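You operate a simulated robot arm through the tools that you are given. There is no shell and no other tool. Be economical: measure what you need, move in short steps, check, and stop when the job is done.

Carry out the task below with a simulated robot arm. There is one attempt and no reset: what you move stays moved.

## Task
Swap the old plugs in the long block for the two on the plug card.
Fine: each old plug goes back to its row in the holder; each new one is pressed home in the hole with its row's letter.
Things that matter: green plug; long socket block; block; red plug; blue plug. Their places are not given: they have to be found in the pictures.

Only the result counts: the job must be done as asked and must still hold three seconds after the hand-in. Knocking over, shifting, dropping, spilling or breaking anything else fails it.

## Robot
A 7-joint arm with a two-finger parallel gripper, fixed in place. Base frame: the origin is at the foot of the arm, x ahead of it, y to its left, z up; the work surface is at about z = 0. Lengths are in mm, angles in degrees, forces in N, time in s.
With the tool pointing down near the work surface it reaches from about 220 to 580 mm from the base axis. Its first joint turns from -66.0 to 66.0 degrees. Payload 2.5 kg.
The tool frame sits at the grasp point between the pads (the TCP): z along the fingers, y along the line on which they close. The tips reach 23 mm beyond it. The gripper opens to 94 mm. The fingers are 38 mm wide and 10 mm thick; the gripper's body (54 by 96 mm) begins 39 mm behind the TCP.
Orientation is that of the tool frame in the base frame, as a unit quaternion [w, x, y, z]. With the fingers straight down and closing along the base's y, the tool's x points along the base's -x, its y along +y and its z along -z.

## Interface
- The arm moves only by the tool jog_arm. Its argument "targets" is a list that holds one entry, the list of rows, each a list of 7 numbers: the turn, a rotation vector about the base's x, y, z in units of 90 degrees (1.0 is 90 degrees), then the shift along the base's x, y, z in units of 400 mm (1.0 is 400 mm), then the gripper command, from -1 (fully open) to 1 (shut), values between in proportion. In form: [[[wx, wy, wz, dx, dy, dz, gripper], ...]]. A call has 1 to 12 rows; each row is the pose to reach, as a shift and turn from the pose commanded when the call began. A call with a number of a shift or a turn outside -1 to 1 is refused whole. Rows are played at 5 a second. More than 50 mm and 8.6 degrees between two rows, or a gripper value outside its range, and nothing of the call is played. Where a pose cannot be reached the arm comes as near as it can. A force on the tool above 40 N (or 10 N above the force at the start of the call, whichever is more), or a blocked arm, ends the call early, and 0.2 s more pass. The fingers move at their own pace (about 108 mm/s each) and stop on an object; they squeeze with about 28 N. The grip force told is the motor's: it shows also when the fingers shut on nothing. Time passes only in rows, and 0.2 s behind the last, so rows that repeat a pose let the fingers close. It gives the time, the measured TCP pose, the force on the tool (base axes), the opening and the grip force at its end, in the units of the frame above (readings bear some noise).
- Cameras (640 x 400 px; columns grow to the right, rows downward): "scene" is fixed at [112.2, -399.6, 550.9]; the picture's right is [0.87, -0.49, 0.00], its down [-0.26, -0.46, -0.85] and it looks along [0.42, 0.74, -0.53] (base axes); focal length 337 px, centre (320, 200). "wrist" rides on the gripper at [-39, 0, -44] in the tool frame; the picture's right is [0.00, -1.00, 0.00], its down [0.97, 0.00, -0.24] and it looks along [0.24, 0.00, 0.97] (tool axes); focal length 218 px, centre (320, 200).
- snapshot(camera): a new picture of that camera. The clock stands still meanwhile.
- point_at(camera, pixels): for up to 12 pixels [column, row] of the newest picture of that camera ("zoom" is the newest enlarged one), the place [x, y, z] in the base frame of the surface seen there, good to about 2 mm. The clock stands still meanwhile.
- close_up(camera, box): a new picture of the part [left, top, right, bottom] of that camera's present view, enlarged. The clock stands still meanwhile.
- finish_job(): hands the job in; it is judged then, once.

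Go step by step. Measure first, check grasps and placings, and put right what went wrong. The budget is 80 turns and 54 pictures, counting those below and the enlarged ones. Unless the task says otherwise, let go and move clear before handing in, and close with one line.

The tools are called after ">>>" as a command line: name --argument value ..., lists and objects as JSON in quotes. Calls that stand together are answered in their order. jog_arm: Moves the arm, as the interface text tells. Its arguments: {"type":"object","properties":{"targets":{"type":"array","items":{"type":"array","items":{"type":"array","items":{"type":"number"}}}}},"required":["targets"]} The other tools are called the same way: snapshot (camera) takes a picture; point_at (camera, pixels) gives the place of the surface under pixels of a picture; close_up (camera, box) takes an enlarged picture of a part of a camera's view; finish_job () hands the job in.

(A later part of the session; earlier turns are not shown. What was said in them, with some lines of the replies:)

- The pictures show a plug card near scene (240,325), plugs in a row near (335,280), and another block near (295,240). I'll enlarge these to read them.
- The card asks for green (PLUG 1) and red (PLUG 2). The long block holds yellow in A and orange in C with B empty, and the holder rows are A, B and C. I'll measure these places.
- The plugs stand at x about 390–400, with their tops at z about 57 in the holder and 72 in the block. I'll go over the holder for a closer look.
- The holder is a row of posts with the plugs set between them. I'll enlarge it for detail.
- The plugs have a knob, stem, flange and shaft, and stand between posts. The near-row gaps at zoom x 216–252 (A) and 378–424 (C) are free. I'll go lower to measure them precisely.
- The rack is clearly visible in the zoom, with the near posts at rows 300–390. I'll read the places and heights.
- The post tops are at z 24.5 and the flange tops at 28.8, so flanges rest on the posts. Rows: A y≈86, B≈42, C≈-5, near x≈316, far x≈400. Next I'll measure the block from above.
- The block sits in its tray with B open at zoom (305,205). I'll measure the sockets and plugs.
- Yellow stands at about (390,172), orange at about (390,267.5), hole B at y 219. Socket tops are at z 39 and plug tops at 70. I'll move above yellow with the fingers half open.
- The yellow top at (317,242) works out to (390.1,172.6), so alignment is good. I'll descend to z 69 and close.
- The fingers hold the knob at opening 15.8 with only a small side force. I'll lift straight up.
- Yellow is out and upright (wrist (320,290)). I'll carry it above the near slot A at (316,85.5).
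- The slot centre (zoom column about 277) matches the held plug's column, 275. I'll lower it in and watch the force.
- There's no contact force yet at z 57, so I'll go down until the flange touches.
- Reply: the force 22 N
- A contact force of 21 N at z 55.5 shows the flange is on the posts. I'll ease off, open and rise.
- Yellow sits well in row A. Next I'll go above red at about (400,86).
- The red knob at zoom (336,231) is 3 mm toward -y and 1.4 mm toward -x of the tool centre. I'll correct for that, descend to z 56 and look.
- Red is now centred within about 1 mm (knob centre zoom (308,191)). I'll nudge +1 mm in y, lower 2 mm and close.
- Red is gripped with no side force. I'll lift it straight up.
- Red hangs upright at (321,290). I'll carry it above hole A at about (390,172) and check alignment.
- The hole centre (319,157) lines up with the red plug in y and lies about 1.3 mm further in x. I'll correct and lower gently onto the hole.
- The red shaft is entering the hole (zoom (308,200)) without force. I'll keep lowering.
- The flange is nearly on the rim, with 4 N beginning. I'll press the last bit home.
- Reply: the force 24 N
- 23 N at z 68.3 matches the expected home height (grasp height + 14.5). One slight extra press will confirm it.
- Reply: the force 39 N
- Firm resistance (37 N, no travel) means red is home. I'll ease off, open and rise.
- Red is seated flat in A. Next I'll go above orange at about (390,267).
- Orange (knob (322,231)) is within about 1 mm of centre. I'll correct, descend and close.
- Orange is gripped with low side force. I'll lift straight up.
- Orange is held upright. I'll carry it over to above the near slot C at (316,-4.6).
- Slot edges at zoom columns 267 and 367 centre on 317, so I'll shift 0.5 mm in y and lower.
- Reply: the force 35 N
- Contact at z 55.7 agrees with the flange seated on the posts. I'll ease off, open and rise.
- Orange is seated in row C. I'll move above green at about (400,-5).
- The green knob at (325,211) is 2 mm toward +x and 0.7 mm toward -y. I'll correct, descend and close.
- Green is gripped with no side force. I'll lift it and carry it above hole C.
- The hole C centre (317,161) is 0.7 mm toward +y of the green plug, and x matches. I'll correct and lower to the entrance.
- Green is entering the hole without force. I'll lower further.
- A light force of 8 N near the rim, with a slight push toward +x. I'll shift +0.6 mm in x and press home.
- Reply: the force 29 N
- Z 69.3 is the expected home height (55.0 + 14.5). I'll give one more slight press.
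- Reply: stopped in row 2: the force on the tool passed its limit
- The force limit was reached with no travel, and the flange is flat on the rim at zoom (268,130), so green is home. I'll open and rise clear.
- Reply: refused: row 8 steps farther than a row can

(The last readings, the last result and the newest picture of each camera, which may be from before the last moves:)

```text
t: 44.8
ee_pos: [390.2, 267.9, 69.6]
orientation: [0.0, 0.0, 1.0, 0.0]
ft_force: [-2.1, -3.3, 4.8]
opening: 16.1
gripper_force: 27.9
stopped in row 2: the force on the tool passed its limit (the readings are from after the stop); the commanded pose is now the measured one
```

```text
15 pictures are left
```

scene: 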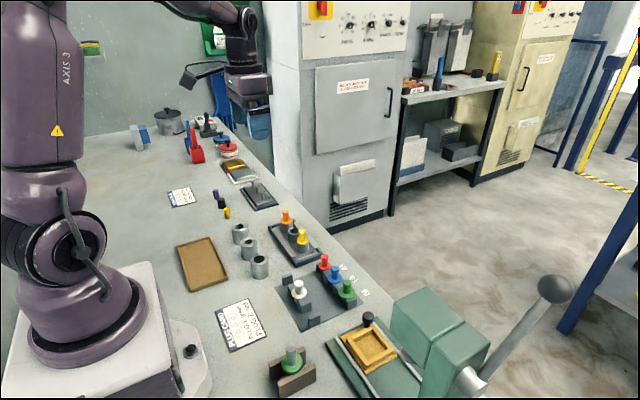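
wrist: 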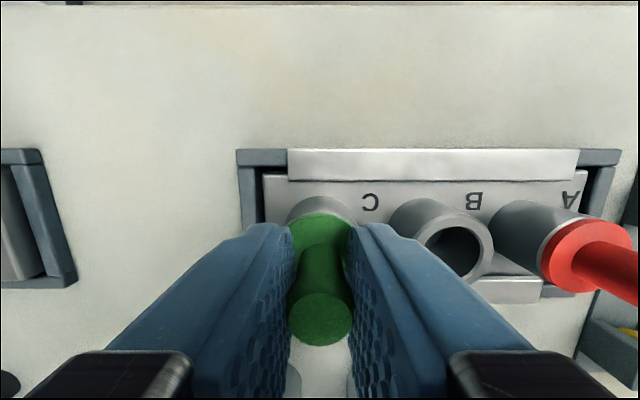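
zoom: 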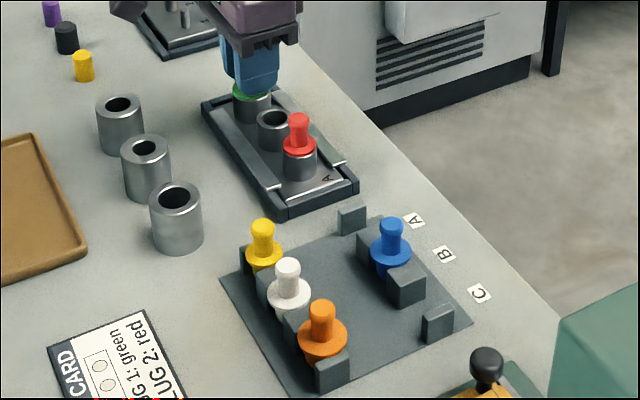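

The call was refused because one row was too long, and nothing moved. I'll redo it with shorter steps.

>>> jog_arm --targets '[[[0, 0, 0, 0, 0, 0, 0.4], [0, 0, 0, 0, 0, 0, 0.2], [0, 0, 0, 0, 0, 0, 0.15], [0, 0, 0, 0, 0, 0, 0.15], [0, 0, 0, 0, 0, 0.06, 0.15], [0, 0, 0, 0, 0, 0.15, 0.15], [0, 0, 0, 0, 0, 0.25, 0.15], [0, 0, 0, 0, 0, 0.35, 0.15], [0, 0, 0, 0, 0, 0.35, 0.15]]]'

>>> close_up --camera "scene" --box '[260, 200, 330, 270]'

>>> snapshot --camera "wrist"

```text
t: 46.8
ee_pos: [389.6, 269.0, 207.8]
orientation: [0.001, 0.0, 1.0, 0.0]
ft_force: [-0.6, -0.2, 0.5]
opening: 40.0
gripper_force: 0.0
```

```text
5.71 times, centred on (295, 235) of scene
```

zoom: 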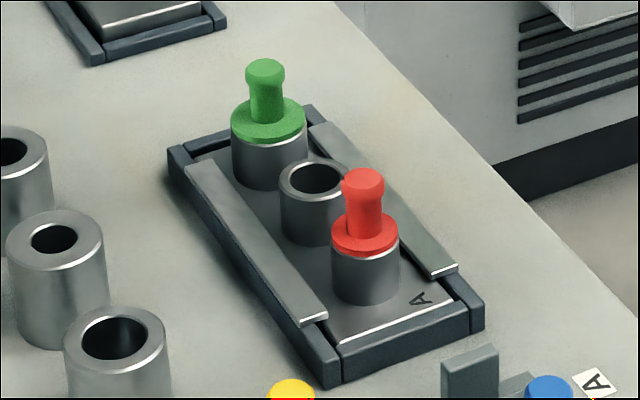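

```text
13 pictures are left
```

wrist: 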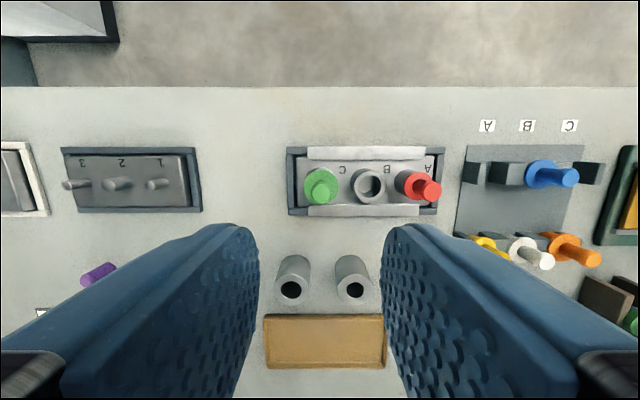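

Green in C and red in A are both seated flat, yellow and orange are in rows A and C of the holder, and the arm is clear. I'm handing in.

>>> finish_job

```text
The job is handed in.
```

I handed in the swap: red is pressed home in hole A and green in hole C. The old yellow plug is back in holder row A and the old orange one in row C.
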